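You operate a simulated robot arm through the tools that you are given. There is no shell and no other tool. Be economical: measure what you need, move in short steps, check, and stop when the job is done.

You run a simulated two-armed robot. Do the job below in one go: nothing can be reset, and whatever is moved stays where it is left.

Task
Change the cracked ladder step for the new one.
Fine: open its clamp, stand the cracked step in the old slot, seat the new step between the chocks and shut the clamp; leave the other steps clamped. Set down upright: what you pick out.
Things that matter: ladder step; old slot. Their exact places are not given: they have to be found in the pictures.

The check looks at the end state, three seconds after you hand in, the way a careful person would. Anything else that was tipped, shoved, dropped, spilled or broken makes it a failure.

Robot
Two 7-joint arms with fingered hands on one trunk, on a base that drives. Base frame: it is fixed to the floor where the robot stands at the start and does not move with it; the origin is under the middle of the robot, x ahead of it, y to its left, z up. Units: mm, rad, N and s.
The left shoulder is at the start at [22, 104, 1396], the right one opposite. With the tool pointing down near the work surface each hand reaches from about 100 to 500 mm from the robot's upright axis, wherever it stands, measured 20 degrees to its own side. Places, roughly: old slot [500, -600, 900]. Payload 2.4 kg a hand.
The tool frame of a hand sits at the grasp point between the pads (the TCP): z along the fingers, y along the line on which they close. The tips reach 17 mm beyond it. Largest opening 88 mm; the body of the gripper starts 47 mm behind the TCP. The gripper is a hand of 2 fingers: y runs from the thumb to the fingers, the wrist lies at [0, 0, -165] in the tool frame, and closing takes about 1.5 s.
Orientation is that of the tool frame in the base frame, as a unit quaternion [x, y, z, w]. With the fingers straight down and closing along the base's y, the tool's x points along the base's -x, its y along +y and its z along -z.

Tools
- The arms move only by the tool step_arm. It takes "left_increments", "right_increments" or both (then of equal length, played together; a hand with none holds still); each is text: rows parted by semicolons, each of 7 numbers parted by spaces: the shift along the base's x, y, z in mm, then the turn, a rotation vector about the base's x, y, z in rad, then the finger opening in mm, from 0 to 88. In form: dx dy dz wx wy wz grip; .... A call has 1 to 10 rows; each row shifts and turns the commanded pose from where the row before left it. Each row takes 0.2 s and may step no farther than 50 mm and 0.15 rad from the row before; otherwise, or with a gripper value out of range, the whole call is refused. A pose out of reach is approached as far as the arm can. The call stops where the force on the tool passes 40 N (or 10 N more than at its start, if that is more) or the arm is blocked; 0.2 s more then pass. Each finger travels about 153 mm/s and halts on what it meets, pressing with about 22 N; the grip force reading is that of the motor and also rises with nothing between the fingers. The clock runs only during rows and for 0.2 s after the last one: add rows that do not move to give the fingers time. The reply holds the time, the measured pose of the TCP, the force on the tool along the base axes, the opening and the grip force, in the units named above and with some noise, with the torque about the TCP (base axes, N m) and any sound that the robot's microphone picked up, and new pictures: "views" is both (left out), scene, wrist or none (wrist: the cameras of the hands that moved).
- Cameras (640 x 400 px; columns grow to the right, rows downward): "scene" is now at [101.6, -36.7, 1360.1]; the picture's right is [-0.44, -0.90, 0.00], its down [0.23, -0.11, -0.97] and it looks along [0.87, -0.42, 0.25] (base axes); focal length 214 px, centre (320, 200). "left" rides on the left gripper at [-50, 3, -63] in its tool frame; the picture's right is [-0.06, -1.00, 0.00], its down [0.78, -0.05, -0.62] and it looks along [0.62, -0.04, 0.79] (tool axes); focal length 275 px, centre (320, 200). "right" rides on the right gripper at [50, 3, -63] in its tool frame; the picture's right is [-0.06, 1.00, 0.00], its down [-0.78, -0.05, -0.62] and it looks along [-0.62, -0.04, 0.79] (tool axes); focal length 275 px, centre (320, 200).
- slide_trunk(by): slides the trunk up (or, below 0, down) by that many mm; the arms and the scene camera ride with it, the base frame stays. It gives what a move gives, with no picture.
- base_move(legs): drives the robot by 1 to 6 legs, each [ahead, left, turn to the left] in mm, mm and rad, along the robot's own axes; the way and the turn of a leg run together, so that a leg with both is an arc; at most 1500 mm and 3.142 rad a leg. The arms and the cameras ride along, it lands a little off, and it stops where it bumps. It gives what a move gives, and a new picture of the scene camera.
- hand_shape(shape, hand): the hand has 2 fingers and takes this shape, open, in about a second: jaw (thumb against the fingers, like two jaws); tri (thumb and two fingers); tip (a fingertip pinch); poke (one finger out to press); point (the index stretched); flat (the hand flat); cup (the hand cupped); fist (a fist). The gripper value then closes the fingers along that shape, each until it touches; the sizes above hold for jaw. It gives what a move gives, with no picture.
- aim_head(pan, tilt): turns the head with the scene camera to pan (to the left, within 1.047 rad either way) and tilt (down, from -0.506 to 1.204), counted from straight ahead of the robot. It gives what a move gives, and a new picture of the scene camera.
- probe_pixels(camera, pixels): for up to 12 pixels [column, row] of the newest picture of that camera ("zoom" is the newest enlarged one), the place [x, y, z] in the base frame of the surface seen there, good to about 2 mm, but the place of the scene camera against the robot may be out by one fixed shift of up to 12 mm in any direction. The clock stands still meanwhile.
- inspect(camera, box): a new picture of the part [left, top, right, bottom] of that camera's present view, enlarged. The clock stands still meanwhile.
- sign_off(): hands the job in; it is judged then, once.

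Keep the steps short. Do not move on a guess: measure, check each grasp and each placing, and mend mistakes. In all there are 80 turns and 260 pictures (those below and enlarged ones count). Leave the grippers open and the arms clear of the work at the hand-in unless told otherwise, and finish with a single line.

The tools are called after ">>>" by a JSON object that holds its "api" and its "payload". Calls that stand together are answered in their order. step_arm: Moves the arms, as the interface text tells. Its arguments: {"type":"object","properties":{"left_increments":{"type":"string"},"right_increments":{"type":"string"},"views":{"type":"string","enum":["both","scene","wrist","none"]}},"required":[]} The other tools are called the same way: slide_trunk (by) slides the trunk up or down; hand_shape (shape, hand) gives the hand a shape; base_move (legs) drives the base; aim_head (pan, tilt) turns the head that bears the scene camera; probe_pixels (camera, pixels) gives the place of the surface under pixels of a picture; inspect (camera, box) takes an enlarged picture of a part of a camera's view; sign_off () hands the job in.

At the start:

```text
clock: 0.0
left_eef_pos: [384.6, -32.3, 1372.5]
left_orientation: [0.0, 1.0, 0.0, -0.001]
left_contact_force: [0.3, -1.5, 0.0]
left_torque: [0.0, 0.01, 0.01]
left_grip_width: 87.6
left_finger_force: 0.0
left_shape: jaw
right_eef_pos: [269.9, -233.0, 1301.5]
right_orientation: [0.0, 1.0, 0.0, 0.0]
right_contact_force: [0.0, -0.2, -1.3]
right_torque: [-0.02, -0.05, -0.01]
right_grip_width: 87.9
right_finger_force: 0.0
right_shape: jaw
trunk travel left (down, up): [-625.0, 225.0]
robot x, y, heading: [1.2, 0.0, -0.004]
head pan, tilt: [-0.777, 1.056]
```

scene: 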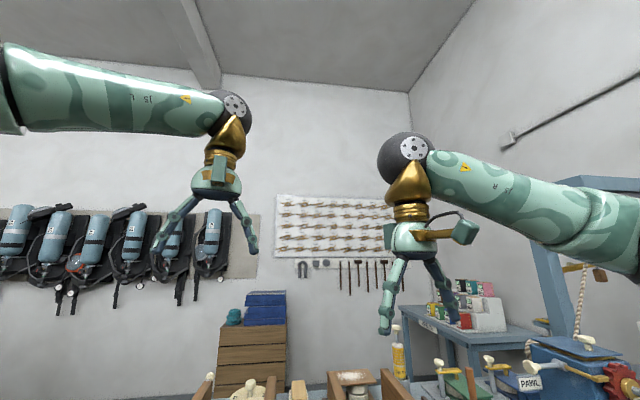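
right: 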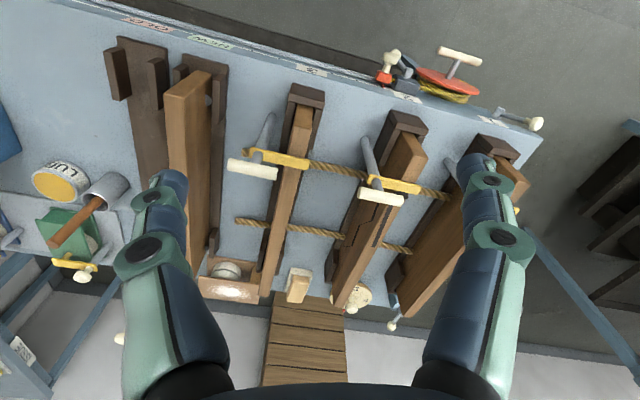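
left: 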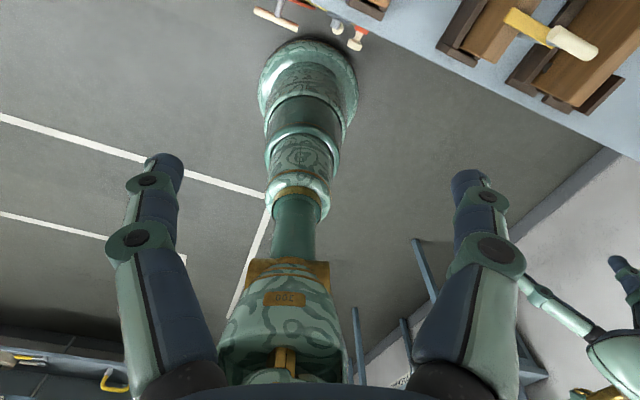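

The scene camera looks too high, while the right wrist camera shows a bench with the slots and clamped steps. I'll aim the head down and to the right, towards the bench.

>>> {"api": "aim_head", "payload": {"pan": -0.8, "tilt": 0.6}}

>>> {"api": "inspect", "payload": {"camera": "right", "box": [80, 0, 560, 300]}}

```text
clock: 0.9
left_eef_pos: [385.2, -32.2, 1373.2]
left_orientation: [0.0, 1.0, 0.0, 0.0]
left_contact_force: [-0.3, -0.2, -1.3]
left_torque: [-0.02, 0.0, 0.02]
left_grip_width: 88.1
left_finger_force: 0.1
left_shape: jaw
right_eef_pos: [269.0, -233.5, 1301.4]
right_orientation: [0.001, 1.0, 0.0, 0.0]
right_contact_force: [0.0, 0.6, -0.3]
right_torque: [0.0, 0.0, -0.01]
right_grip_width: 87.8
right_finger_force: 0.0
right_shape: jaw
trunk travel left (down, up): [-625.0, 225.0]
robot x, y, heading: [-4.8, 1.7, 0.003]
head pan, tilt: [-0.799, 0.6]
```

scene: 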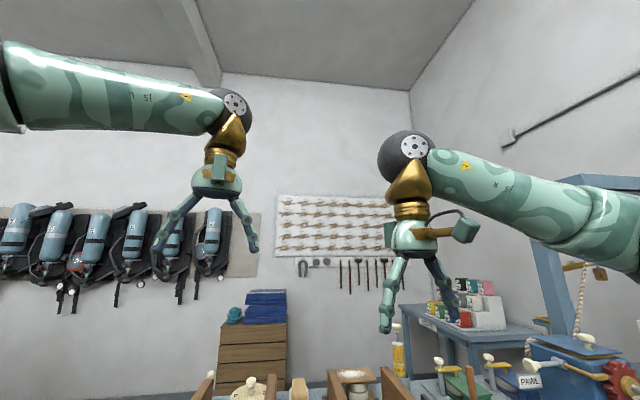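

```text
1.33 times, centred on (320, 150) of right
```

zoom: 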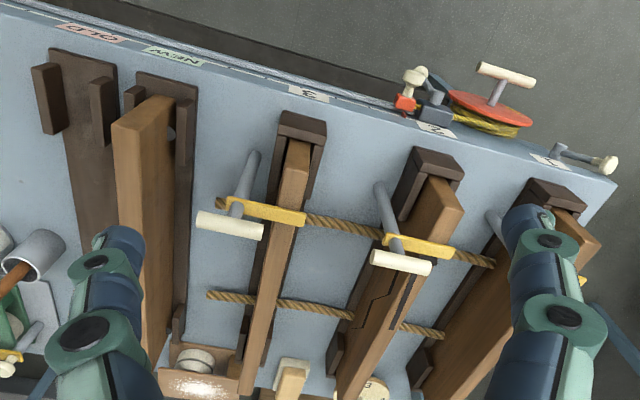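

The scene picture hasn't changed, even though the head reports the move. In the wrist view (upside down, image bottom is far) the labels run OLD, NEW, 3, 2, 1 and step 2 looks cracked. I'll measure points on the zoom and try the head again.

>>> {"api": "probe_pixels", "payload": {"camera": "zoom", "pixels": [[80, 60], [48, 95], [90, 200], [145, 110], [155, 200], [183, 85], [437, 195], [372, 360], [435, 165], [415, 245], [400, 263], [570, 210]]}}

>>> {"api": "aim_head", "payload": {"pan": -0.5, "tilt": 1.1}}

```text
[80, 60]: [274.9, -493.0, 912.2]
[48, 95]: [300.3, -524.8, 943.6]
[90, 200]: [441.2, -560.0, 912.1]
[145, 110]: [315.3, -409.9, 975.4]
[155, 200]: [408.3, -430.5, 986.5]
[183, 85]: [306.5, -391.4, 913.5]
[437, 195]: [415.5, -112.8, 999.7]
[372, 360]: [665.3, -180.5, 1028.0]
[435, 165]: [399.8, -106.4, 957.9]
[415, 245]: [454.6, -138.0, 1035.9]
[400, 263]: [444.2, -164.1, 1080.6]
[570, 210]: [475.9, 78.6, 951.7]
```

```text
clock: 1.8
left_eef_pos: [384.2, -32.4, 1372.1]
left_orientation: [0.0, 1.0, 0.0, 0.0]
left_contact_force: [0.3, 0.2, 0.5]
left_torque: [-0.03, -0.02, 0.01]
left_grip_width: 87.9
left_finger_force: 0.1
left_shape: jaw
right_eef_pos: [270.6, -234.3, 1302.1]
right_orientation: [0.0, 1.0, 0.0, 0.0]
right_contact_force: [0.5, 0.4, 0.4]
right_torque: [0.04, -0.01, 0.0]
right_grip_width: 87.7
right_finger_force: 0.1
right_shape: jaw
trunk travel left (down, up): [-625.0, 225.0]
robot x, y, heading: [-0.6, -1.2, 0.0]
head pan, tilt: [-0.499, 1.1]
```

scene: 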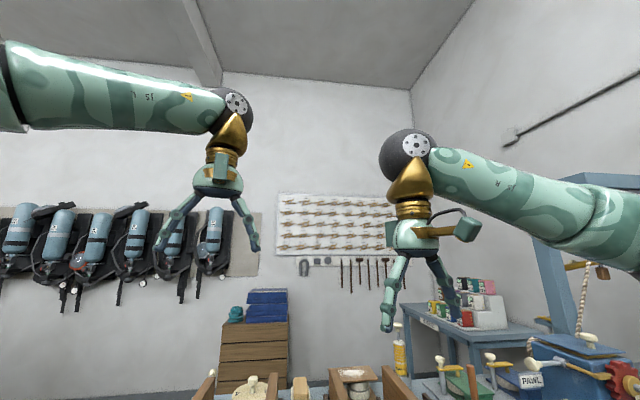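

The scene camera stays put whatever the head does, so I'll work from the wrist cameras. I'll raise the right hand for a wider view of the bench.

>>> {"api": "step_arm", "payload": {"right_increments": "-20 0 40 0 0 0 88; -20 0 40 0 0 0 88; -20 0 40 0 0 0 88; 0 0 40 0 0 0 88", "views": "wrist"}}

>>> {"api": "inspect", "payload": {"camera": "right", "box": [160, 0, 480, 200]}}

>>> {"api": "inspect", "payload": {"camera": "right", "box": [160, 150, 480, 350]}}

```text
clock: 2.8
left_eef_pos: [383.2, -31.6, 1372.3]
left_orientation: [0.001, 1.0, -0.001, 0.001]
left_contact_force: [-0.6, 1.0, -0.3]
left_torque: [0.0, 0.02, -0.03]
left_grip_width: 87.9
left_finger_force: 0.0
left_shape: jaw
right_eef_pos: [209.6, -231.6, 1462.5]
right_orientation: [0.0, 1.0, 0.0, -0.001]
right_contact_force: [0.0, -0.4, 0.1]
right_torque: [-0.01, -0.01, -0.02]
right_grip_width: 87.9
right_finger_force: 0.1
right_shape: jaw
trunk travel left (down, up): [-625.0, 225.0]
robot x, y, heading: [1.0, -1.8, 0.005]
head pan, tilt: [-0.499, 1.1]
```

right: 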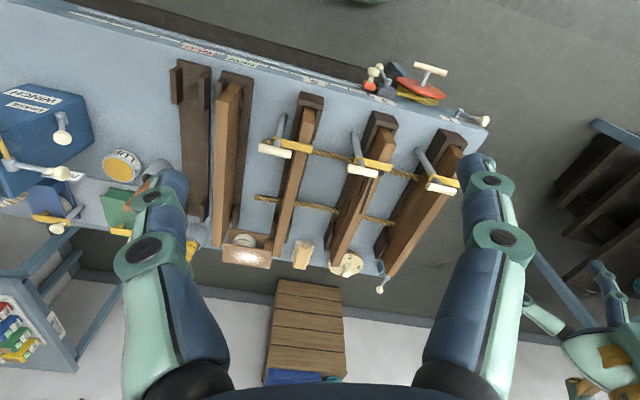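

```text
2.00 times, centred on (320, 100) of right
```

zoom: 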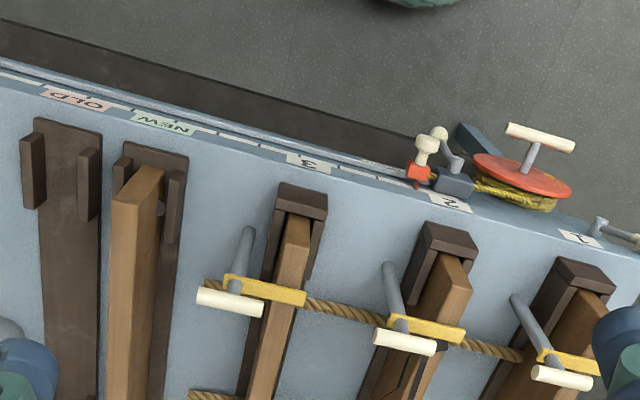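

```text
2.00 times, centred on (320, 250) of right
```

zoom: 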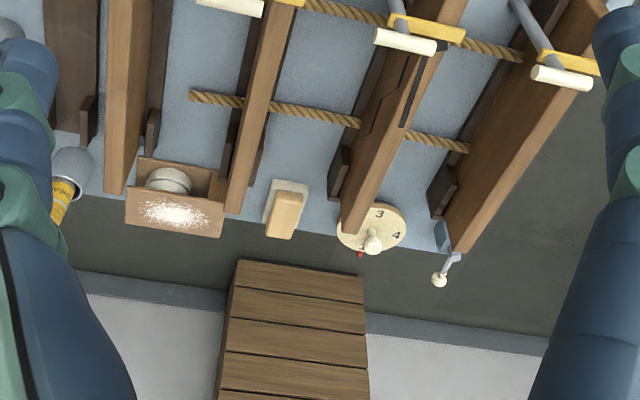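

I can see the three toggle clamps and the ropes crossing the steps. I'll measure the key points with the right camera.

>>> {"api": "probe_pixels", "payload": {"camera": "right", "pixels": [[361, 171], [376, 165], [357, 140], [376, 136], [337, 250], [330, 156], [393, 179], [335, 207], [375, 218], [380, 117], [350, 128], [395, 150]]}}

>>> {"api": "probe_pixels", "payload": {"camera": "right", "pixels": [[228, 90], [230, 150], [217, 240], [193, 70], [190, 200], [185, 85], [206, 85], [218, 90], [246, 90], [235, 80], [196, 150], [100, 50]]}}

>>> {"api": "inspect", "payload": {"camera": "right", "box": [320, 100, 448, 180]}}

>>> {"api": "inspect", "payload": {"camera": "right", "box": [300, 160, 428, 240]}}

>>> {"api": "inspect", "payload": {"camera": "right", "box": [150, 40, 278, 120]}}

```text
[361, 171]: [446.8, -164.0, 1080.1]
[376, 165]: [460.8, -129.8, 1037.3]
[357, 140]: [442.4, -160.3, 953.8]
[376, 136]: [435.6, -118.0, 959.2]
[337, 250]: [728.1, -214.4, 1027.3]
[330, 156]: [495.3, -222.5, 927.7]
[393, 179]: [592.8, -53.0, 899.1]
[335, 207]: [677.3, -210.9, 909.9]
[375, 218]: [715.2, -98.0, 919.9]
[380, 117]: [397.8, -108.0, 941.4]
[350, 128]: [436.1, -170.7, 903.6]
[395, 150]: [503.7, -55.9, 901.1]
```

```text
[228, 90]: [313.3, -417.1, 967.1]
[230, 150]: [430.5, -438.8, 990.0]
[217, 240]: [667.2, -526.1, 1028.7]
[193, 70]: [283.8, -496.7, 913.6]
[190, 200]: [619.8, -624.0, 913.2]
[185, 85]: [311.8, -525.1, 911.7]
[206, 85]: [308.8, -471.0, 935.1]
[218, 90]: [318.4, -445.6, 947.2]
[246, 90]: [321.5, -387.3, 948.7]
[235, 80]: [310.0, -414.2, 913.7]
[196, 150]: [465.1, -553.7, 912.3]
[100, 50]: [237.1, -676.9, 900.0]
```

```text
5.00 times, centred on (384, 140) of right
```

zoom: 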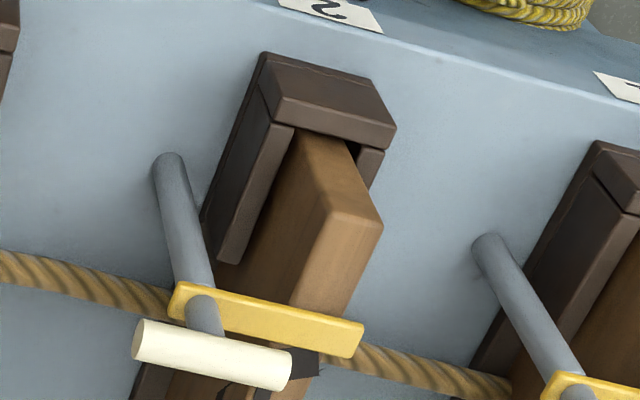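

```text
5.00 times, centred on (364, 200) of right
```

zoom: 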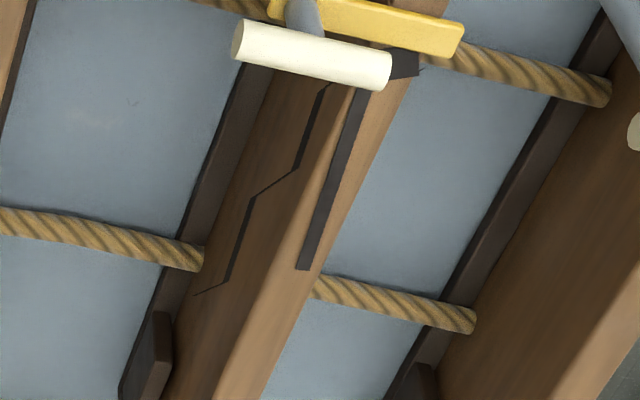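

```text
5.00 times, centred on (214, 80) of right
```

zoom: 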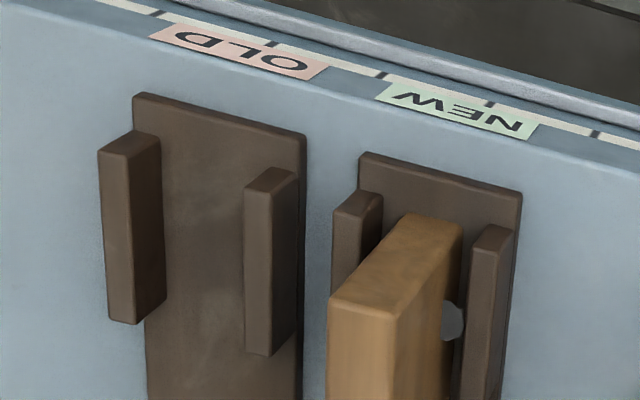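

All steps look like boards on edge, top z≈1028, running at about -17° to base x. The clamp post of step 2 has a T-handle at z≈1080 and an arm at z≈1037 over the step. Next I'll measure the bench edge and the size of my own base, to plan the drive.

>>> {"api": "probe_pixels", "payload": {"camera": "left", "pixels": [[308, 42], [262, 90], [355, 90], [308, 75], [620, 140], [440, 50], [300, 140], [400, 30]]}}

>>> {"api": "probe_pixels", "payload": {"camera": "right", "pixels": [[315, 81], [200, 46], [440, 118], [315, 72], [200, 36], [484, 122], [455, 130], [420, 90], [428, 70], [372, 80], [300, 256], [350, 264]]}}

```text
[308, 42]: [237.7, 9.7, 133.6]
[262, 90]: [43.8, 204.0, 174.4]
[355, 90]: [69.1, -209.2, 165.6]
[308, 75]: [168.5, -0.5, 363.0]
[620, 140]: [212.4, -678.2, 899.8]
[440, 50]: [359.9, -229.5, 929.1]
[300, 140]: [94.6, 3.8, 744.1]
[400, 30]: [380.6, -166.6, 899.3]
```

```text
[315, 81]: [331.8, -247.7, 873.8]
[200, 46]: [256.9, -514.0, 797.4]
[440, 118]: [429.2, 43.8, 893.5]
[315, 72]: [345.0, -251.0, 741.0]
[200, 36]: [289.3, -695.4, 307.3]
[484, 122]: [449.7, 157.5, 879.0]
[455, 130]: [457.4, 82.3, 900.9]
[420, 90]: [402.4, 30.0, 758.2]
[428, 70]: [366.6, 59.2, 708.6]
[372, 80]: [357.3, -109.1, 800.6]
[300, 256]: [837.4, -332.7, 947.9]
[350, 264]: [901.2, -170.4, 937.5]
```

The bench edge is about 390 mm ahead along the step direction and my base radius is about 240, so there's room. I'll turn -0.30 to line up with the steps and drive a little ahead and left, to be in front of step 2.

>>> {"api": "base_move", "payload": {"legs": [[0, 0, -0.302], [0, 90, 0], [130, 0, 0]]}}

>>> {"api": "inspect", "payload": {"camera": "right", "box": [0, 0, 640, 400]}}

```text
clock: 5.8
left_eef_pos: [507.5, -102.3, 1373.6]
left_orientation: [0.154, 0.988, 0.0, -0.001]
left_contact_force: [0.9, -0.8, 1.3]
left_torque: [0.01, 0.02, 0.0]
left_grip_width: 87.8
left_finger_force: 0.0
left_shape: jaw
right_eef_pos: [281.7, -238.8, 1463.6]
right_orientation: [0.154, 0.988, 0.001, -0.001]
right_contact_force: [0.0, -0.5, 0.2]
right_torque: [0.01, 0.03, 0.0]
right_grip_width: 87.8
right_finger_force: 0.0
right_shape: jaw
trunk travel left (down, up): [-625.0, 225.0]
robot x, y, heading: [148.8, 46.0, -0.307]
head pan, tilt: [-0.499, 1.1]
```

scene: 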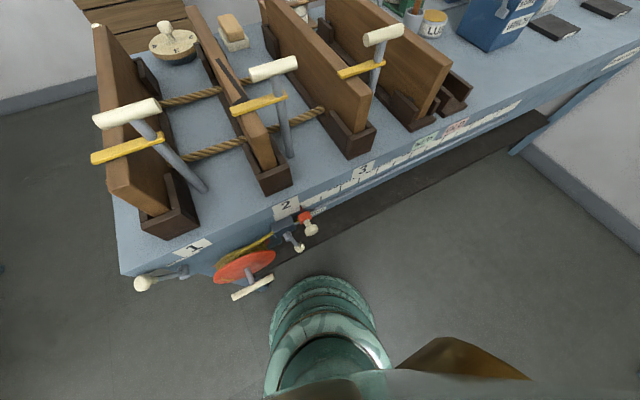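

```text
1.00 times, centred on (320, 200) of right (not enlarged: the box is as wide or as high as the picture)
```

zoom: 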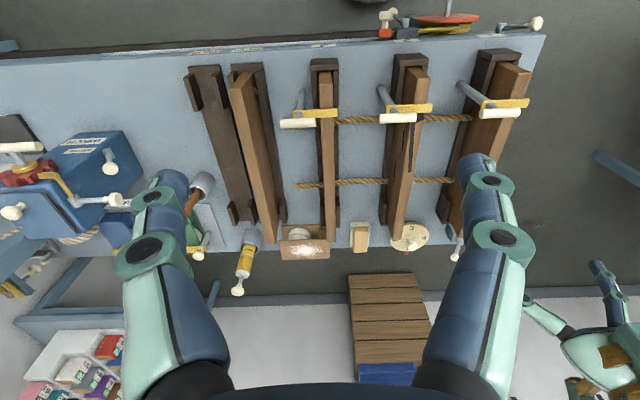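

The head camera now follows and the bench is well in view. I'll enlarge the clamp of step 2 and the chocks.

>>> {"api": "inspect", "payload": {"camera": "scene", "box": [180, 20, 340, 220]}}

>>> {"api": "inspect", "payload": {"camera": "scene", "box": [300, 0, 540, 150]}}

>>> {"api": "probe_pixels", "payload": {"camera": "right", "pixels": [[397, 119], [383, 118], [413, 118], [396, 109], [425, 108], [417, 72], [422, 90], [396, 232], [388, 225], [402, 235], [410, 190], [400, 190]]}}

>>> {"api": "inspect", "payload": {"camera": "right", "box": [360, 40, 450, 140]}}

```text
2.00 times, centred on (260, 120) of scene
```

zoom: 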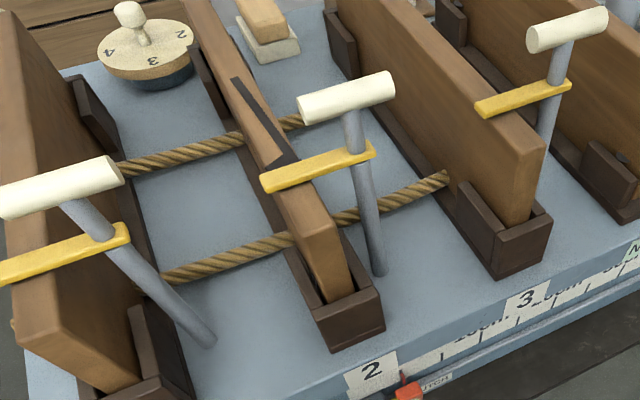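

```text
2.67 times, centred on (420, 75) of scene
```

zoom: 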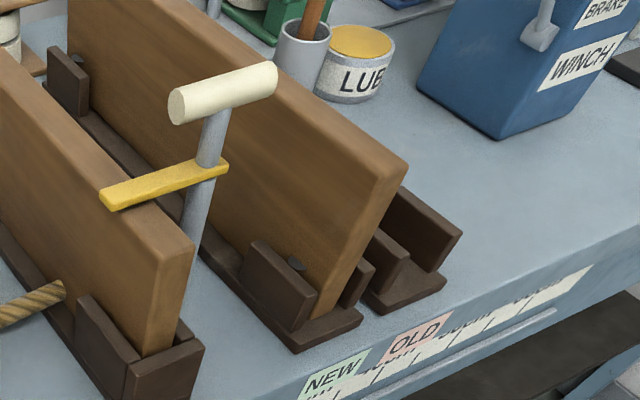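

```text
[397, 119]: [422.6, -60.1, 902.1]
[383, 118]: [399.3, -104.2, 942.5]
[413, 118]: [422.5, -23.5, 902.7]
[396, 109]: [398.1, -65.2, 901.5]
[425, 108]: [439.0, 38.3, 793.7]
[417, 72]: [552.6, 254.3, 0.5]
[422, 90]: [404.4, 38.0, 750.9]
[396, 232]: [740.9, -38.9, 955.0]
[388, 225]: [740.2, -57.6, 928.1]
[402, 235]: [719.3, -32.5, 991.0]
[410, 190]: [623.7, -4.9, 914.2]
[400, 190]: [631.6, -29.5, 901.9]
```

```text
4.00 times, centred on (405, 90) of right
```

zoom: 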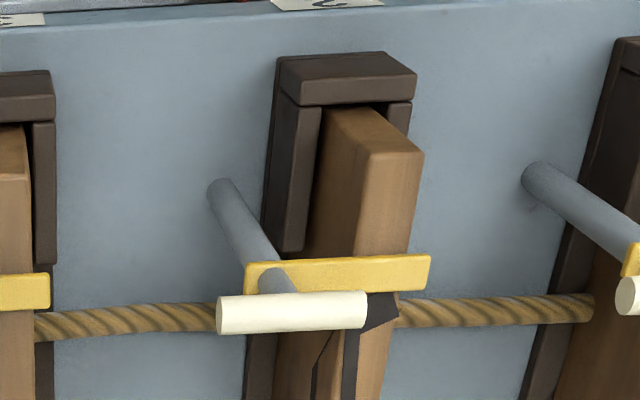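

>>> {"api": "probe_pixels", "payload": {"camera": "zoom", "pixels": [[230, 315], [352, 312], [290, 312], [278, 275], [418, 260], [390, 275], [395, 170], [380, 220], [365, 153], [419, 152], [390, 290], [218, 185]]}}

>>> {"api": "inspect", "payload": {"camera": "right", "box": [360, 140, 450, 260]}}

```text
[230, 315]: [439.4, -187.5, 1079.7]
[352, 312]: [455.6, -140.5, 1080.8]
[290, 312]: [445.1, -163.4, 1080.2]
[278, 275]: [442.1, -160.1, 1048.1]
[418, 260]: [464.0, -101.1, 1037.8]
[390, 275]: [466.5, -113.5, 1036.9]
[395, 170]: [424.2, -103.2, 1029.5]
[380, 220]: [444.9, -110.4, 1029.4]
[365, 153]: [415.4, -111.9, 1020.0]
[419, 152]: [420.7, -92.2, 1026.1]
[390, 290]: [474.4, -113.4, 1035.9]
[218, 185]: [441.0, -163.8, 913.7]
```

```text
3.33 times, centred on (405, 200) of right
```

zoom: 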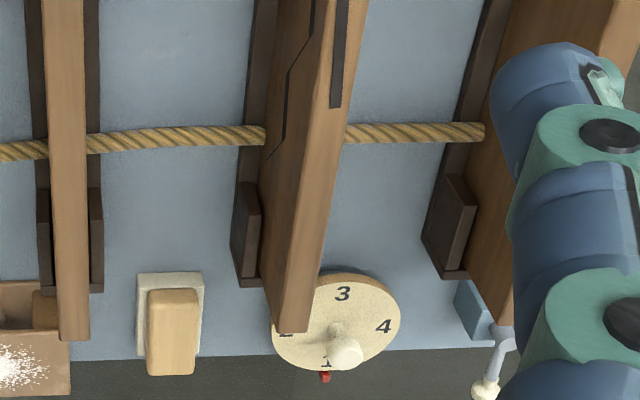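

>>> {"api": "probe_pixels", "payload": {"camera": "zoom", "pixels": [[278, 329], [306, 329], [292, 320], [305, 200], [330, 210], [320, 120], [348, 40], [62, 335], [72, 335], [68, 200], [68, 40], [240, 270]]}}

>>> {"api": "inspect", "payload": {"camera": "right", "box": [180, 50, 330, 260]}}

```text
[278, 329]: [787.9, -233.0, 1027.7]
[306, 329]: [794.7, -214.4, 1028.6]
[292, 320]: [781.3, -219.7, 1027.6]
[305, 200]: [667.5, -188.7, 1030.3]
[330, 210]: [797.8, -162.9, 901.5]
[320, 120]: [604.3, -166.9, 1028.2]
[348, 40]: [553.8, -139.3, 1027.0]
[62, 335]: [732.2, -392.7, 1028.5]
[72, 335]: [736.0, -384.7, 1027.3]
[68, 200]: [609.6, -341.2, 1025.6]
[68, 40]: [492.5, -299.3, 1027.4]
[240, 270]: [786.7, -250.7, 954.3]
```

```text
1.90 times, centred on (255, 155) of right
```

zoom: 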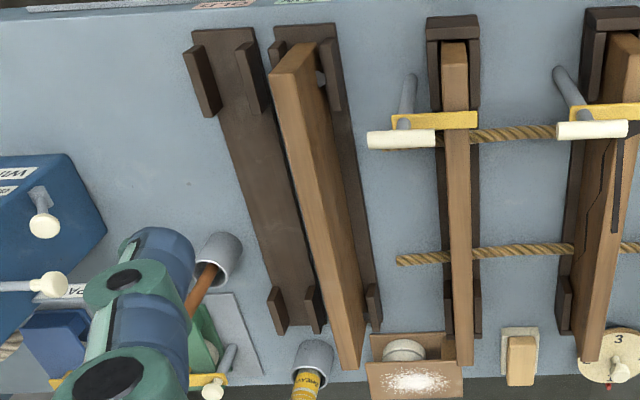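

The handle's centre is at about (447.5,-164), top z 1080, lying across the step. The step runs from (418,-102) to (791,-224), 22 mm thick. I'll bring the right hand over the handle, turning it about -90° so it closes across the handle.

>>> {"api": "step_arm", "payload": {"right_increments": "16.5 7.5 -27 0 0 -0.15 88; 16.5 7.5 -27 0 0 -0.15 88; 16.5 7.5 -27 0 0 -0.15 88; 16.5 7.5 -27 0 0 -0.15 88; 16.5 7.5 -27 0 0 -0.15 88; 16.5 7.5 -27 0 0 -0.15 88; 16.5 7.5 -27 0 0 -0.15 88; 16.5 7.5 -27 0 0 -0.15 88; 16.5 7.5 -27 0 0 -0.15 88; 16.5 7.5 -27 0 0 -0.15 88"}}

>>> {"api": "probe_pixels", "payload": {"camera": "scene", "pixels": [[450, 180], [350, 230], [250, 325], [540, 120], [300, 248], [230, 268]]}}

```text
clock: 8.0
left_eef_pos: [506.0, -101.4, 1371.5]
left_orientation: [0.154, 0.988, 0.0, 0.0]
left_contact_force: [-0.9, 0.6, 0.0]
left_torque: [-0.01, -0.01, -0.01]
left_grip_width: 87.8
left_finger_force: 0.0
left_shape: jaw
right_eef_pos: [603.8, -308.9, 1278.1]
right_orientation: [0.782, 0.623, 0.0, -0.002]
right_contact_force: [-1.1, 0.0, 0.1]
right_torque: [0.01, 0.03, 0.0]
right_grip_width: 87.9
right_finger_force: 0.2
right_shape: jaw
right hand out of reach, approached as far as the arm can: row 4, 5, 6, 7, 8, 9
trunk travel left (down, up): [-625.0, 225.0]
robot x, y, heading: [151.2, 43.6, -0.311]
head pan, tilt: [-0.499, 1.1]
```

scene: 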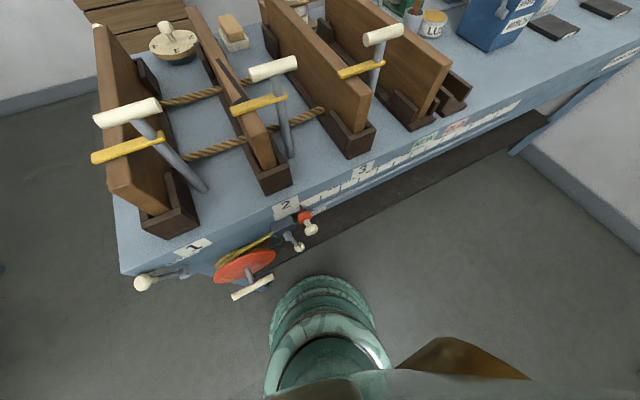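
right: 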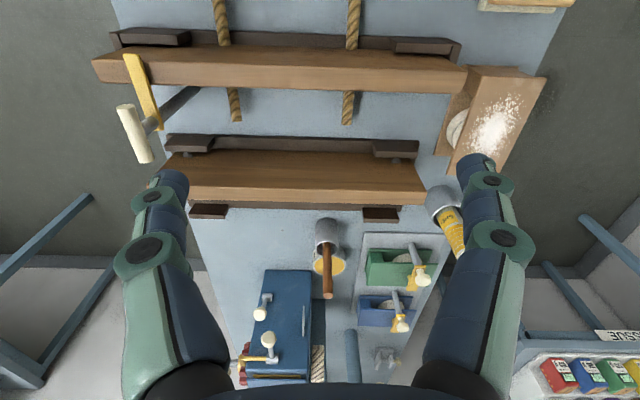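

```text
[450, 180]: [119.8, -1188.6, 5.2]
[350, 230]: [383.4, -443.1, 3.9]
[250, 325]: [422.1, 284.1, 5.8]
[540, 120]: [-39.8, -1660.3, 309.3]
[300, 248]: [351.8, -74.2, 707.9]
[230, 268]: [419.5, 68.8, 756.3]
```

The hand overshot to (604,-309), because some rows were out of reach while turning. I'll step it back towards the handle at this yaw.

>>> {"api": "step_arm", "payload": {"right_increments": "-26 24 -10 0 0 0 88; -26 24 -10 0 0 0 88; -26 24 -10 0 0 0 88; -26 24 -10 0 0 0 88; -26 24 -10 0 0 0 88; -26 24 -10 0 0 0 88", "views": "wrist"}}

```text
clock: 9.4
left_eef_pos: [507.6, -101.9, 1372.2]
left_orientation: [0.154, 0.988, 0.0, -0.001]
left_contact_force: [0.2, -0.1, -0.3]
left_torque: [0.0, -0.04, 0.0]
left_grip_width: 87.8
left_finger_force: 0.1
left_shape: jaw
right_eef_pos: [603.2, -310.5, 1274.4]
right_orientation: [0.784, 0.621, 0.001, -0.001]
right_contact_force: [0.2, -0.3, -0.1]
right_torque: [-0.03, -0.02, 0.03]
right_grip_width: 87.8
right_finger_force: 0.1
right_shape: jaw
right hand out of reach, approached as far as the arm can: row 1, 2, 3, 4, 5, 6
trunk travel left (down, up): [-625.0, 225.0]
robot x, y, heading: [148.0, 43.8, -0.311]
head pan, tilt: [-0.499, 1.1]
```

right: 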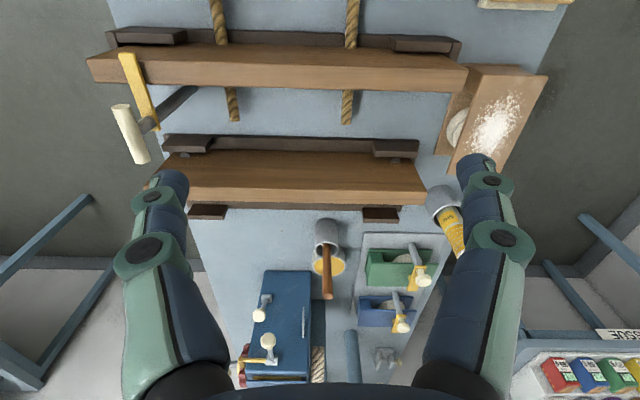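

That yaw sits outside the wrist's range. I'll turn the hand back to its native yaw and move in over the handle, then try the other way round.

>>> {"api": "step_arm", "payload": {"right_increments": "0 0 0 0 0 0.15 88; 0 0 0 0 0 0.15 88; 0 0 0 0 0 0.15 88; 0 0 0 0 0 0.15 88; 0 0 0 0 0 0.15 88; 0 0 0 0 0 0.15 88; 0 0 0 0 0 0.15 88; 0 0 0 0 0 0.15 88; 0 0 0 0 0 0.15 88; 0 0 0 0 0 0.15 88", "views": "wrist"}}

```text
clock: 11.6
left_eef_pos: [507.1, -101.4, 1372.5]
left_orientation: [0.154, 0.988, 0.0, 0.0]
left_contact_force: [0.4, -0.2, 0.7]
left_torque: [0.02, -0.01, -0.01]
left_grip_width: 87.9
left_finger_force: 0.1
left_shape: jaw
right_eef_pos: [605.4, -310.4, 1274.0]
right_orientation: [0.152, 0.988, 0.0, 0.0]
right_contact_force: [-0.1, -0.6, 0.4]
right_torque: [-0.05, 0.0, 0.0]
right_grip_width: 88.2
right_finger_force: 0.2
right_shape: jaw
trunk travel left (down, up): [-625.0, 225.0]
robot x, y, heading: [149.6, 45.8, -0.308]
head pan, tilt: [-0.499, 1.1]
```

right: 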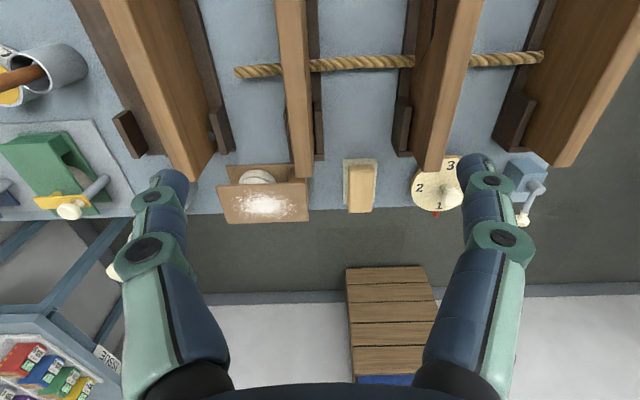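

Back at native yaw. Now I'll move over the handle and turn the other way (+).

>>> {"api": "step_arm", "payload": {"right_increments": "-20 18 0 0 0 0.1 88; -20 18 0 0 0 0.15 88; -20 18 0 0 0 0.15 88; -20 18 0 0 0 0.15 88; -20 18 0 0 0 0.15 88; -20 18 0 0 0 0.15 88; -20 18 -10 0 0 0.15 88; -18 18 -15 0 0 0.15 88; 0 0 -20 0 0 0.15 88; 0 0 -20 0 0 0.15 88", "views": "wrist"}}

```text
clock: 13.8
left_eef_pos: [506.9, -101.6, 1372.8]
left_orientation: [0.154, 0.988, 0.0, -0.001]
left_contact_force: [-0.5, 0.1, -0.3]
left_torque: [0.01, 0.0, -0.02]
left_grip_width: 88.1
left_finger_force: 0.0
left_shape: jaw
right_eef_pos: [448.6, -166.0, 1209.7]
right_orientation: [-0.541, 0.841, 0.001, 0.0]
right_contact_force: [-0.6, -0.4, -0.1]
right_torque: [-0.01, 0.01, -0.01]
right_grip_width: 88.3
right_finger_force: 0.0
right_shape: jaw
trunk travel left (down, up): [-625.0, 225.0]
robot x, y, heading: [150.3, 46.4, -0.312]
head pan, tilt: [-0.499, 1.1]
```

right: 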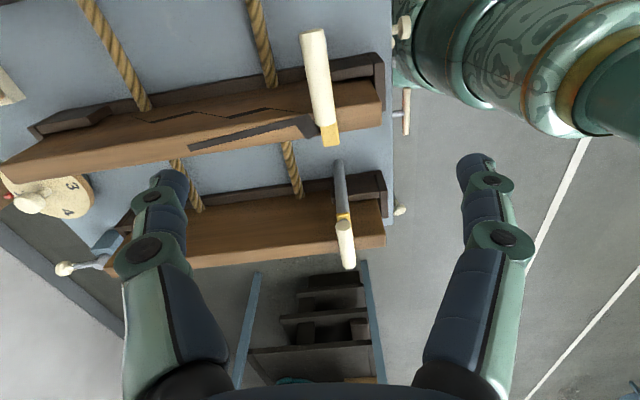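

The hand is over the handle, which runs from (313,33) to (330,140) in the picture. I'll measure its ends from here.

>>> {"api": "probe_pixels", "payload": {"camera": "right", "pixels": [[313, 38], [320, 85], [328, 128], [306, 80], [330, 80], [332, 140], [342, 190]]}}

>>> {"api": "inspect", "payload": {"camera": "right", "box": [260, 0, 420, 160]}}

```text
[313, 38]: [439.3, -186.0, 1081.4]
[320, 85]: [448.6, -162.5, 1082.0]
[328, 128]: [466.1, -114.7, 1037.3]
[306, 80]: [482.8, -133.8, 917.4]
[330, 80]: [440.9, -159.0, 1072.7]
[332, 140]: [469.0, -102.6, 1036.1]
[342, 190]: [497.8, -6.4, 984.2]
```

```text
2.50 times, centred on (340, 80) of right
```

zoom: 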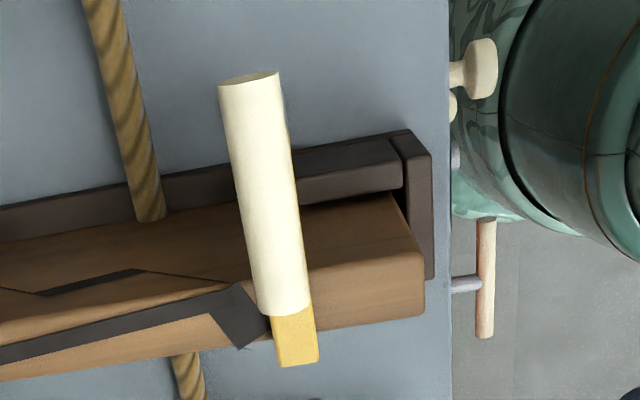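

The handle's centre is at about (447,-163,1073), direction about 70°. I'll add a small turn and go down around it with the fingers open.

>>> {"api": "step_arm", "payload": {"right_increments": "-1 1.5 -30 0 0 0.09 88; -1 1.5 -35 0 0 0 88; 0 0 -35 0 0 0 88; 0 0 -25 0 0 0 88; 0 0 -12 0 0 0 88"}}

```text
clock: 15.0
left_eef_pos: [505.7, -100.6, 1371.9]
left_orientation: [0.153, 0.988, 0.0, 0.0]
left_contact_force: [-0.3, -0.7, -0.2]
left_torque: [-0.01, 0.02, 0.03]
left_grip_width: 87.9
left_finger_force: 0.0
left_shape: jaw
right_eef_pos: [445.7, -163.2, 1074.2]
right_orientation: [-0.578, 0.816, 0.001, 0.0]
right_contact_force: [0.7, -1.0, -0.2]
right_torque: [0.01, -0.04, 0.01]
right_grip_width: 87.7
right_finger_force: 0.1
right_shape: jaw
trunk travel left (down, up): [-625.0, 225.0]
robot x, y, heading: [147.9, 43.2, -0.307]
head pan, tilt: [-0.499, 1.1]
```

scene: 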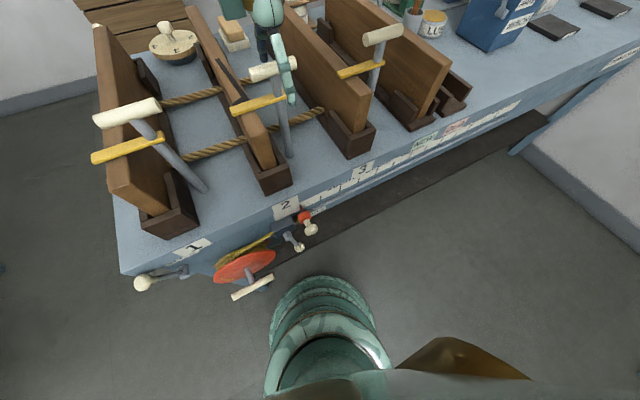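
right: 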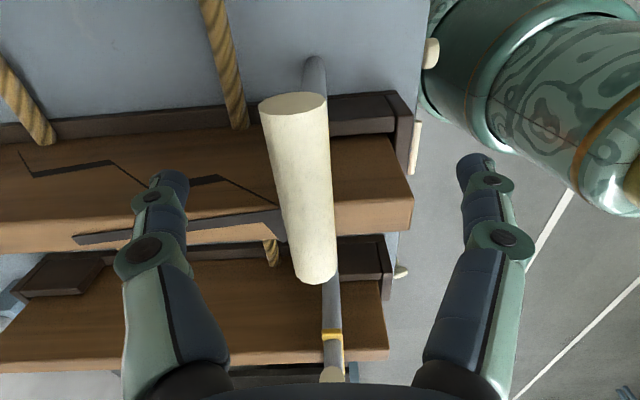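

The handle is between the fingers, so I'll close gently.

>>> {"api": "step_arm", "payload": {"right_increments": "0 0 0 0 0 0 50; 0 0 0 0 0 0 25; 0 0 0 0 0 0 10; 0 0 0 0 0 0 10; 0 0 0 0 0 0 10"}}

```text
clock: 16.2
left_eef_pos: [507.8, -102.3, 1372.6]
left_orientation: [0.154, 0.988, 0.001, 0.0]
left_contact_force: [-0.2, -0.1, 0.1]
left_torque: [-0.02, 0.0, 0.02]
left_grip_width: 87.9
left_finger_force: 0.1
left_shape: jaw
right_eef_pos: [446.1, -163.9, 1071.9]
right_orientation: [-0.577, 0.817, 0.0, 0.001]
right_contact_force: [2.4, -0.9, 0.5]
right_torque: [0.02, -0.05, -0.01]
right_grip_width: 11.6
right_finger_force: 0.1
right_shape: jaw
trunk travel left (down, up): [-625.0, 225.0]
robot x, y, heading: [152.2, 41.2, -0.307]
head pan, tilt: [-0.499, 1.1]
```

scene: 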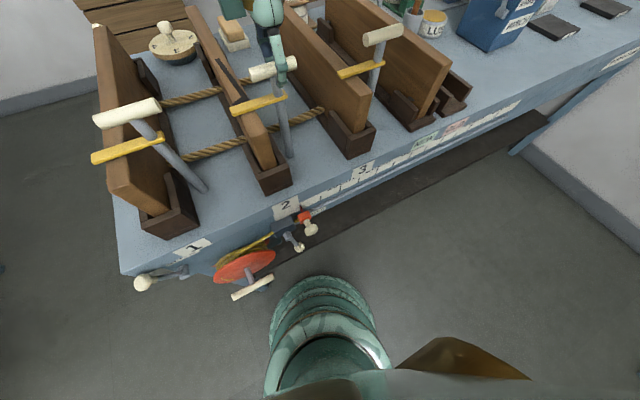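
right: 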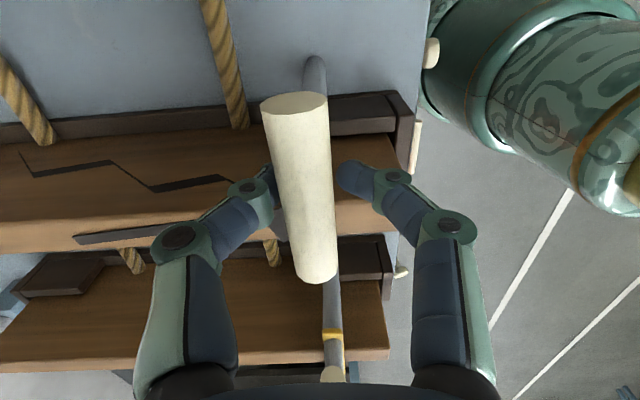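

The width is 11.6 but the force is only 0.1, so this may not be a hold yet. I'll close fully to check.

>>> {"api": "step_arm", "payload": {"right_increments": "0 0 0 0 0 0 0; 0 0 0 0 0 0 0; 0 0 0 0 0 0 0; 0 0 0 0 0 0 0", "views": "wrist"}}

```text
clock: 17.2
left_eef_pos: [506.8, -103.6, 1372.6]
left_orientation: [0.154, 0.988, 0.001, 0.001]
left_contact_force: [-0.7, 0.6, 0.3]
left_torque: [0.04, 0.01, -0.03]
left_grip_width: 87.7
left_finger_force: 0.2
left_shape: jaw
right_eef_pos: [446.0, -164.4, 1072.2]
right_orientation: [-0.577, 0.817, 0.001, 0.0]
right_contact_force: [0.3, -3.7, -1.8]
right_torque: [-0.01, -0.02, 0.0]
right_grip_width: 6.5
right_finger_force: 21.6
right_shape: jaw
trunk travel left (down, up): [-625.0, 225.0]
robot x, y, heading: [154.5, 43.8, -0.306]
head pan, tilt: [-0.499, 1.1]
```

right: 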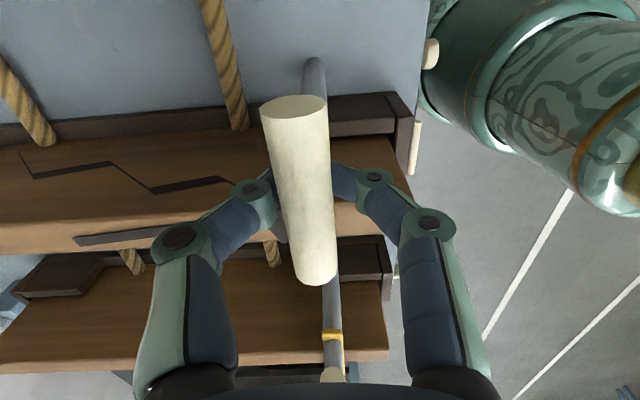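

The fingers hold something at 6.5 mm with 21.6 N, either the handle or the post just under it. I'll try a small turn of -0.3 and watch whether the handle and arm follow.

>>> {"api": "step_arm", "payload": {"right_increments": "0 0 0 0 0 -0.1 0; 0 0 0 0 0 -0.1 0; 0 0 0 0 0 -0.1 0"}}

>>> {"api": "inspect", "payload": {"camera": "scene", "box": [220, 0, 340, 160]}}

```text
clock: 18.0
left_eef_pos: [505.8, -101.5, 1372.9]
left_orientation: [0.154, 0.988, 0.001, 0.001]
left_contact_force: [-0.4, 0.7, 0.4]
left_torque: [0.01, -0.01, -0.02]
left_grip_width: 87.8
left_finger_force: 0.0
left_shape: jaw
right_eef_pos: [444.4, -164.3, 1072.0]
right_orientation: [-0.449, 0.894, 0.0, 0.0]
right_contact_force: [-2.2, -4.4, -2.9]
right_torque: [-0.01, 0.06, 0.07]
right_grip_width: 6.3
right_finger_force: 21.9
right_shape: jaw
trunk travel left (down, up): [-625.0, 225.0]
robot x, y, heading: [152.0, 43.9, -0.31]
head pan, tilt: [-0.499, 1.1]
```

scene: 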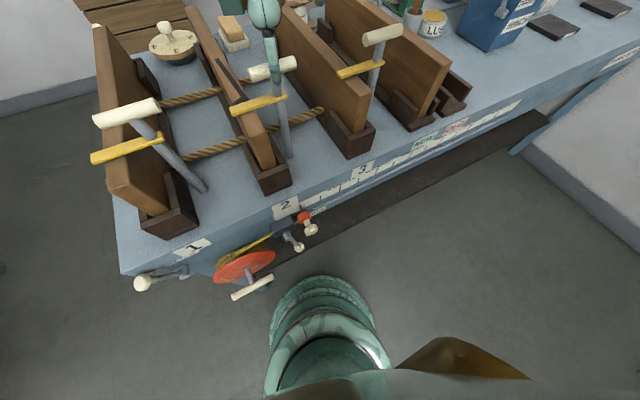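
right: 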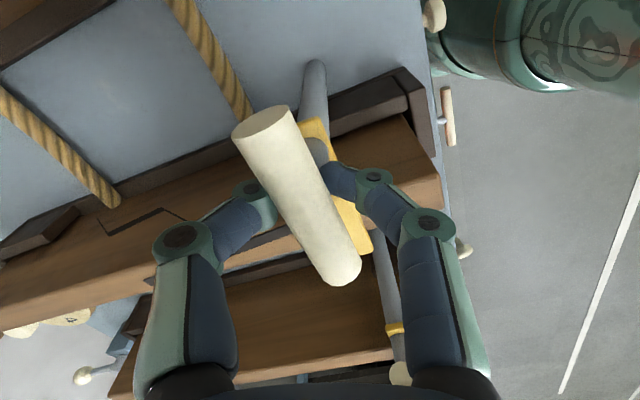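

```text
2.50 times, centred on (280, 80) of scene
```

zoom: 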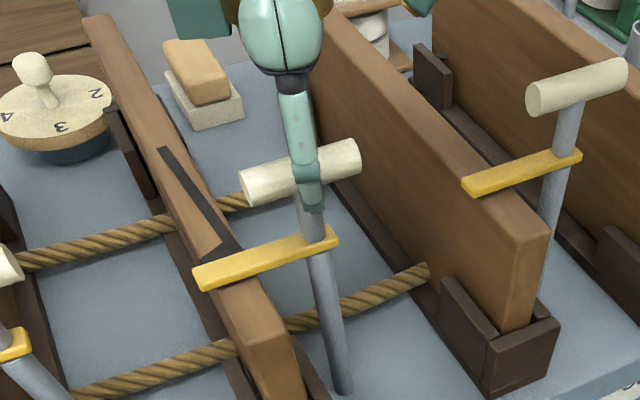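

The handle stayed put: the fingertips are pinching the round post under it. I'll open, turn back, rise 11 mm and grip the handle itself.

>>> {"api": "step_arm", "payload": {"right_increments": "0 0 0 0 0 0 40; 0 0 0 0 0 0 40; 1 1 4 0 0 0.1 40; 1 0 4 0 0 0.1 40; 0 0 3 0 0 0.1 40; 0 0 0 0 0 0 10; 0 0 0 0 0 0 0; 0 0 0 0 0 0 0; 0 0 0 0 0 0 0", "views": "wrist"}}

```text
clock: 20.0
left_eef_pos: [506.1, -101.3, 1372.9]
left_orientation: [0.154, 0.988, 0.0, 0.0]
left_contact_force: [0.0, 0.3, 0.0]
left_torque: [-0.01, 0.01, 0.0]
left_grip_width: 87.9
left_finger_force: 0.0
left_shape: jaw
right_eef_pos: [448.4, -162.7, 1083.7]
right_orientation: [-0.578, 0.816, 0.0, 0.0]
right_contact_force: [2.2, -0.1, -0.6]
right_torque: [0.0, -0.01, 0.0]
right_grip_width: 9.5
right_finger_force: 21.7
right_shape: jaw
trunk travel left (down, up): [-625.0, 225.0]
robot x, y, heading: [147.3, 44.5, -0.308]
head pan, tilt: [-0.499, 1.1]
```

right: 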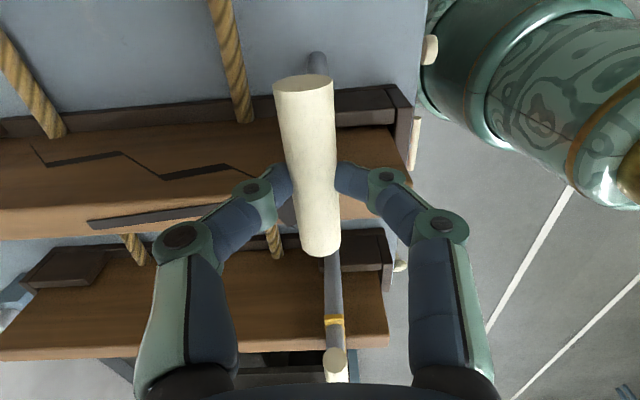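

Now it's 9.5 mm, below the handle's widest part. I'll open and rise 6 mm more so the tips sit at its middle.

>>> {"api": "step_arm", "payload": {"right_increments": "0 0 0 0 0 0 40; 0 0 0 0 0 0 40; 0 0 6 0 0 0 40; 0 0 0 0 0 0 10; 0 0 0 0 0 0 0; 0 0 0 0 0 0 0; 0 0 0 0 0 0 0; 0 0 0 0 0 -0.1 0; 0 0 0 0 0 -0.1 0; 0 0 0 0 0 -0.1 0"}}

>>> {"api": "inspect", "payload": {"camera": "scene", "box": [220, 0, 340, 160]}}

```text
clock: 22.2
left_eef_pos: [505.2, -101.2, 1372.7]
left_orientation: [0.154, 0.988, 0.0, 0.0]
left_contact_force: [0.6, 0.5, -0.2]
left_torque: [0.01, -0.01, 0.0]
left_grip_width: 87.9
left_finger_force: 0.3
left_shape: jaw
right_eef_pos: [447.5, -162.3, 1089.7]
right_orientation: [-0.448, 0.894, -0.001, 0.0]
right_contact_force: [0.8, -2.1, 14.2]
right_torque: [-0.05, 0.03, 0.46]
right_grip_width: 9.5
right_finger_force: 22.7
right_shape: jaw
trunk travel left (down, up): [-625.0, 225.0]
robot x, y, heading: [148.9, 44.8, -0.304]
head pan, tilt: [-0.499, 1.1]
```

scene: 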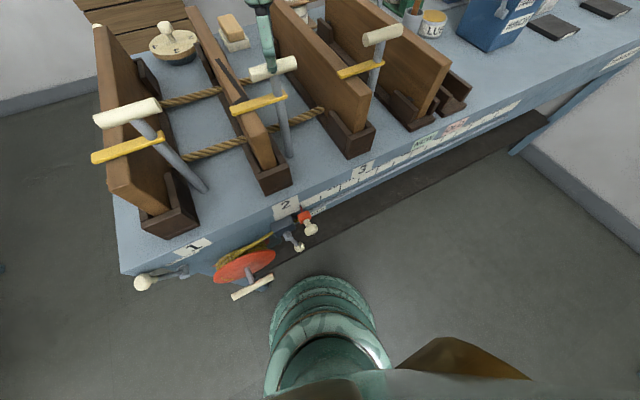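
right: 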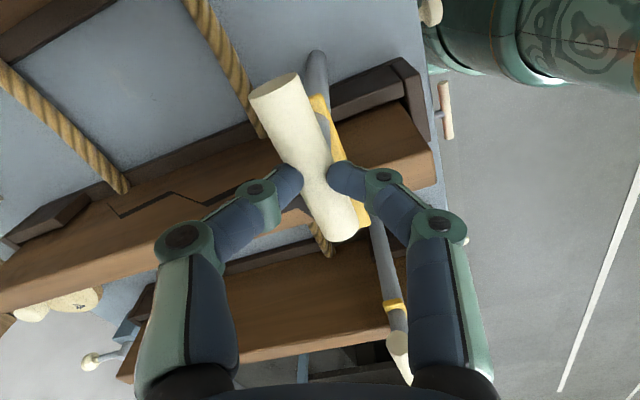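

```text
2.50 times, centred on (280, 80) of scene
```

zoom: 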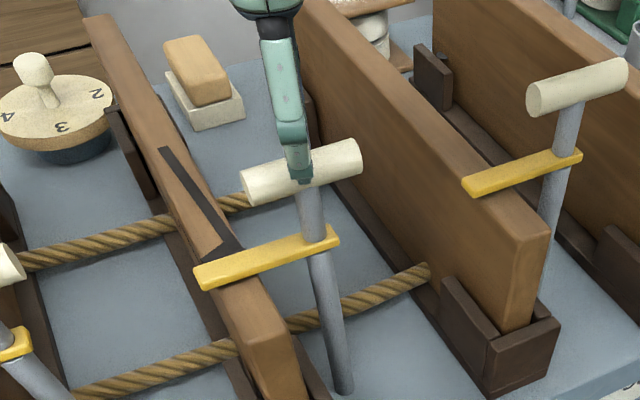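

There's a resisting torque of 0.46 N m and the handle didn't turn; the fingers slipped on it. That way looks like a stop, so I'll turn back and try the opposite sense.

>>> {"api": "step_arm", "payload": {"right_increments": "0 0 0 0 0 0.1 0; 0 0 0 0 0 0.1 0; 0 0 0 0 0 0.1 0; 0 0 0 0 0 0.1 0; 0 0 0 0 0 0.1 0; 0 0 0 0 0 0.1 0"}}

>>> {"api": "inspect", "payload": {"camera": "scene", "box": [220, 0, 340, 160]}}

```text
clock: 23.6
left_eef_pos: [507.0, -102.6, 1373.3]
left_orientation: [0.153, 0.988, 0.0, 0.001]
left_contact_force: [0.0, -0.3, -0.8]
left_torque: [-0.02, 0.02, 0.02]
left_grip_width: 87.7
left_finger_force: 0.0
left_shape: jaw
right_eef_pos: [448.0, -162.6, 1090.5]
right_orientation: [-0.694, 0.72, 0.0, 0.0]
right_contact_force: [2.2, -3.9, 10.3]
right_torque: [-0.03, -0.04, -0.05]
right_grip_width: 8.8
right_finger_force: 22.3
right_shape: jaw
trunk travel left (down, up): [-625.0, 225.0]
robot x, y, heading: [148.9, 41.6, -0.313]
head pan, tilt: [-0.499, 1.1]
```

scene: 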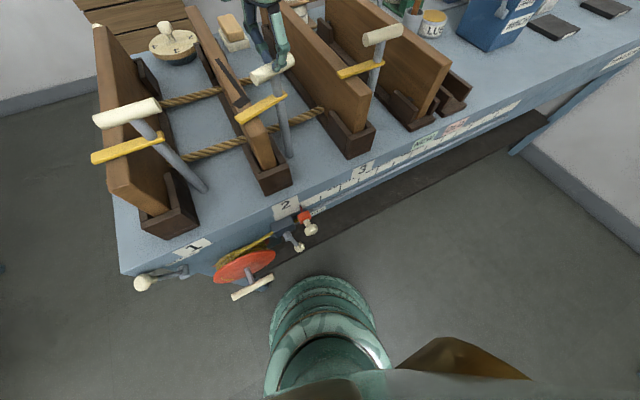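
right: 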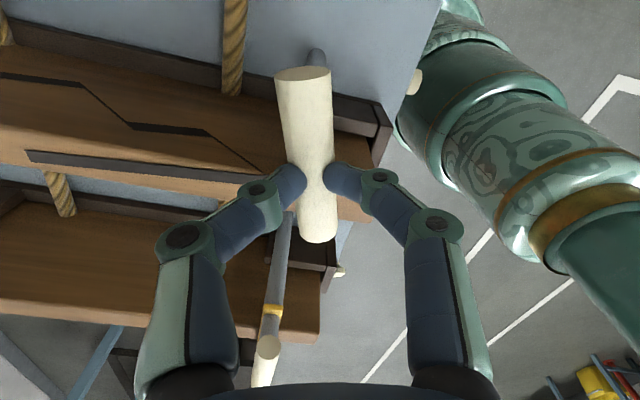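

```text
2.50 times, centred on (280, 80) of scene
```

zoom: 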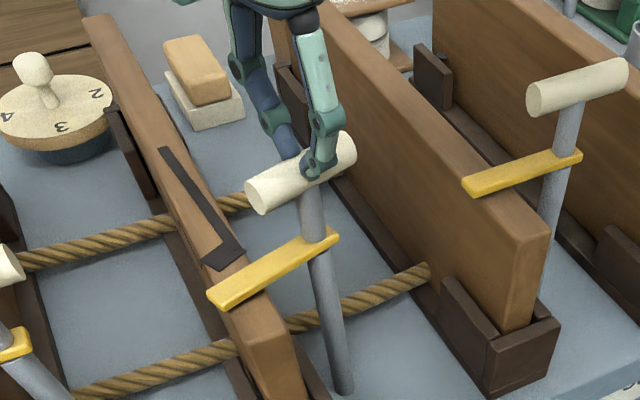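

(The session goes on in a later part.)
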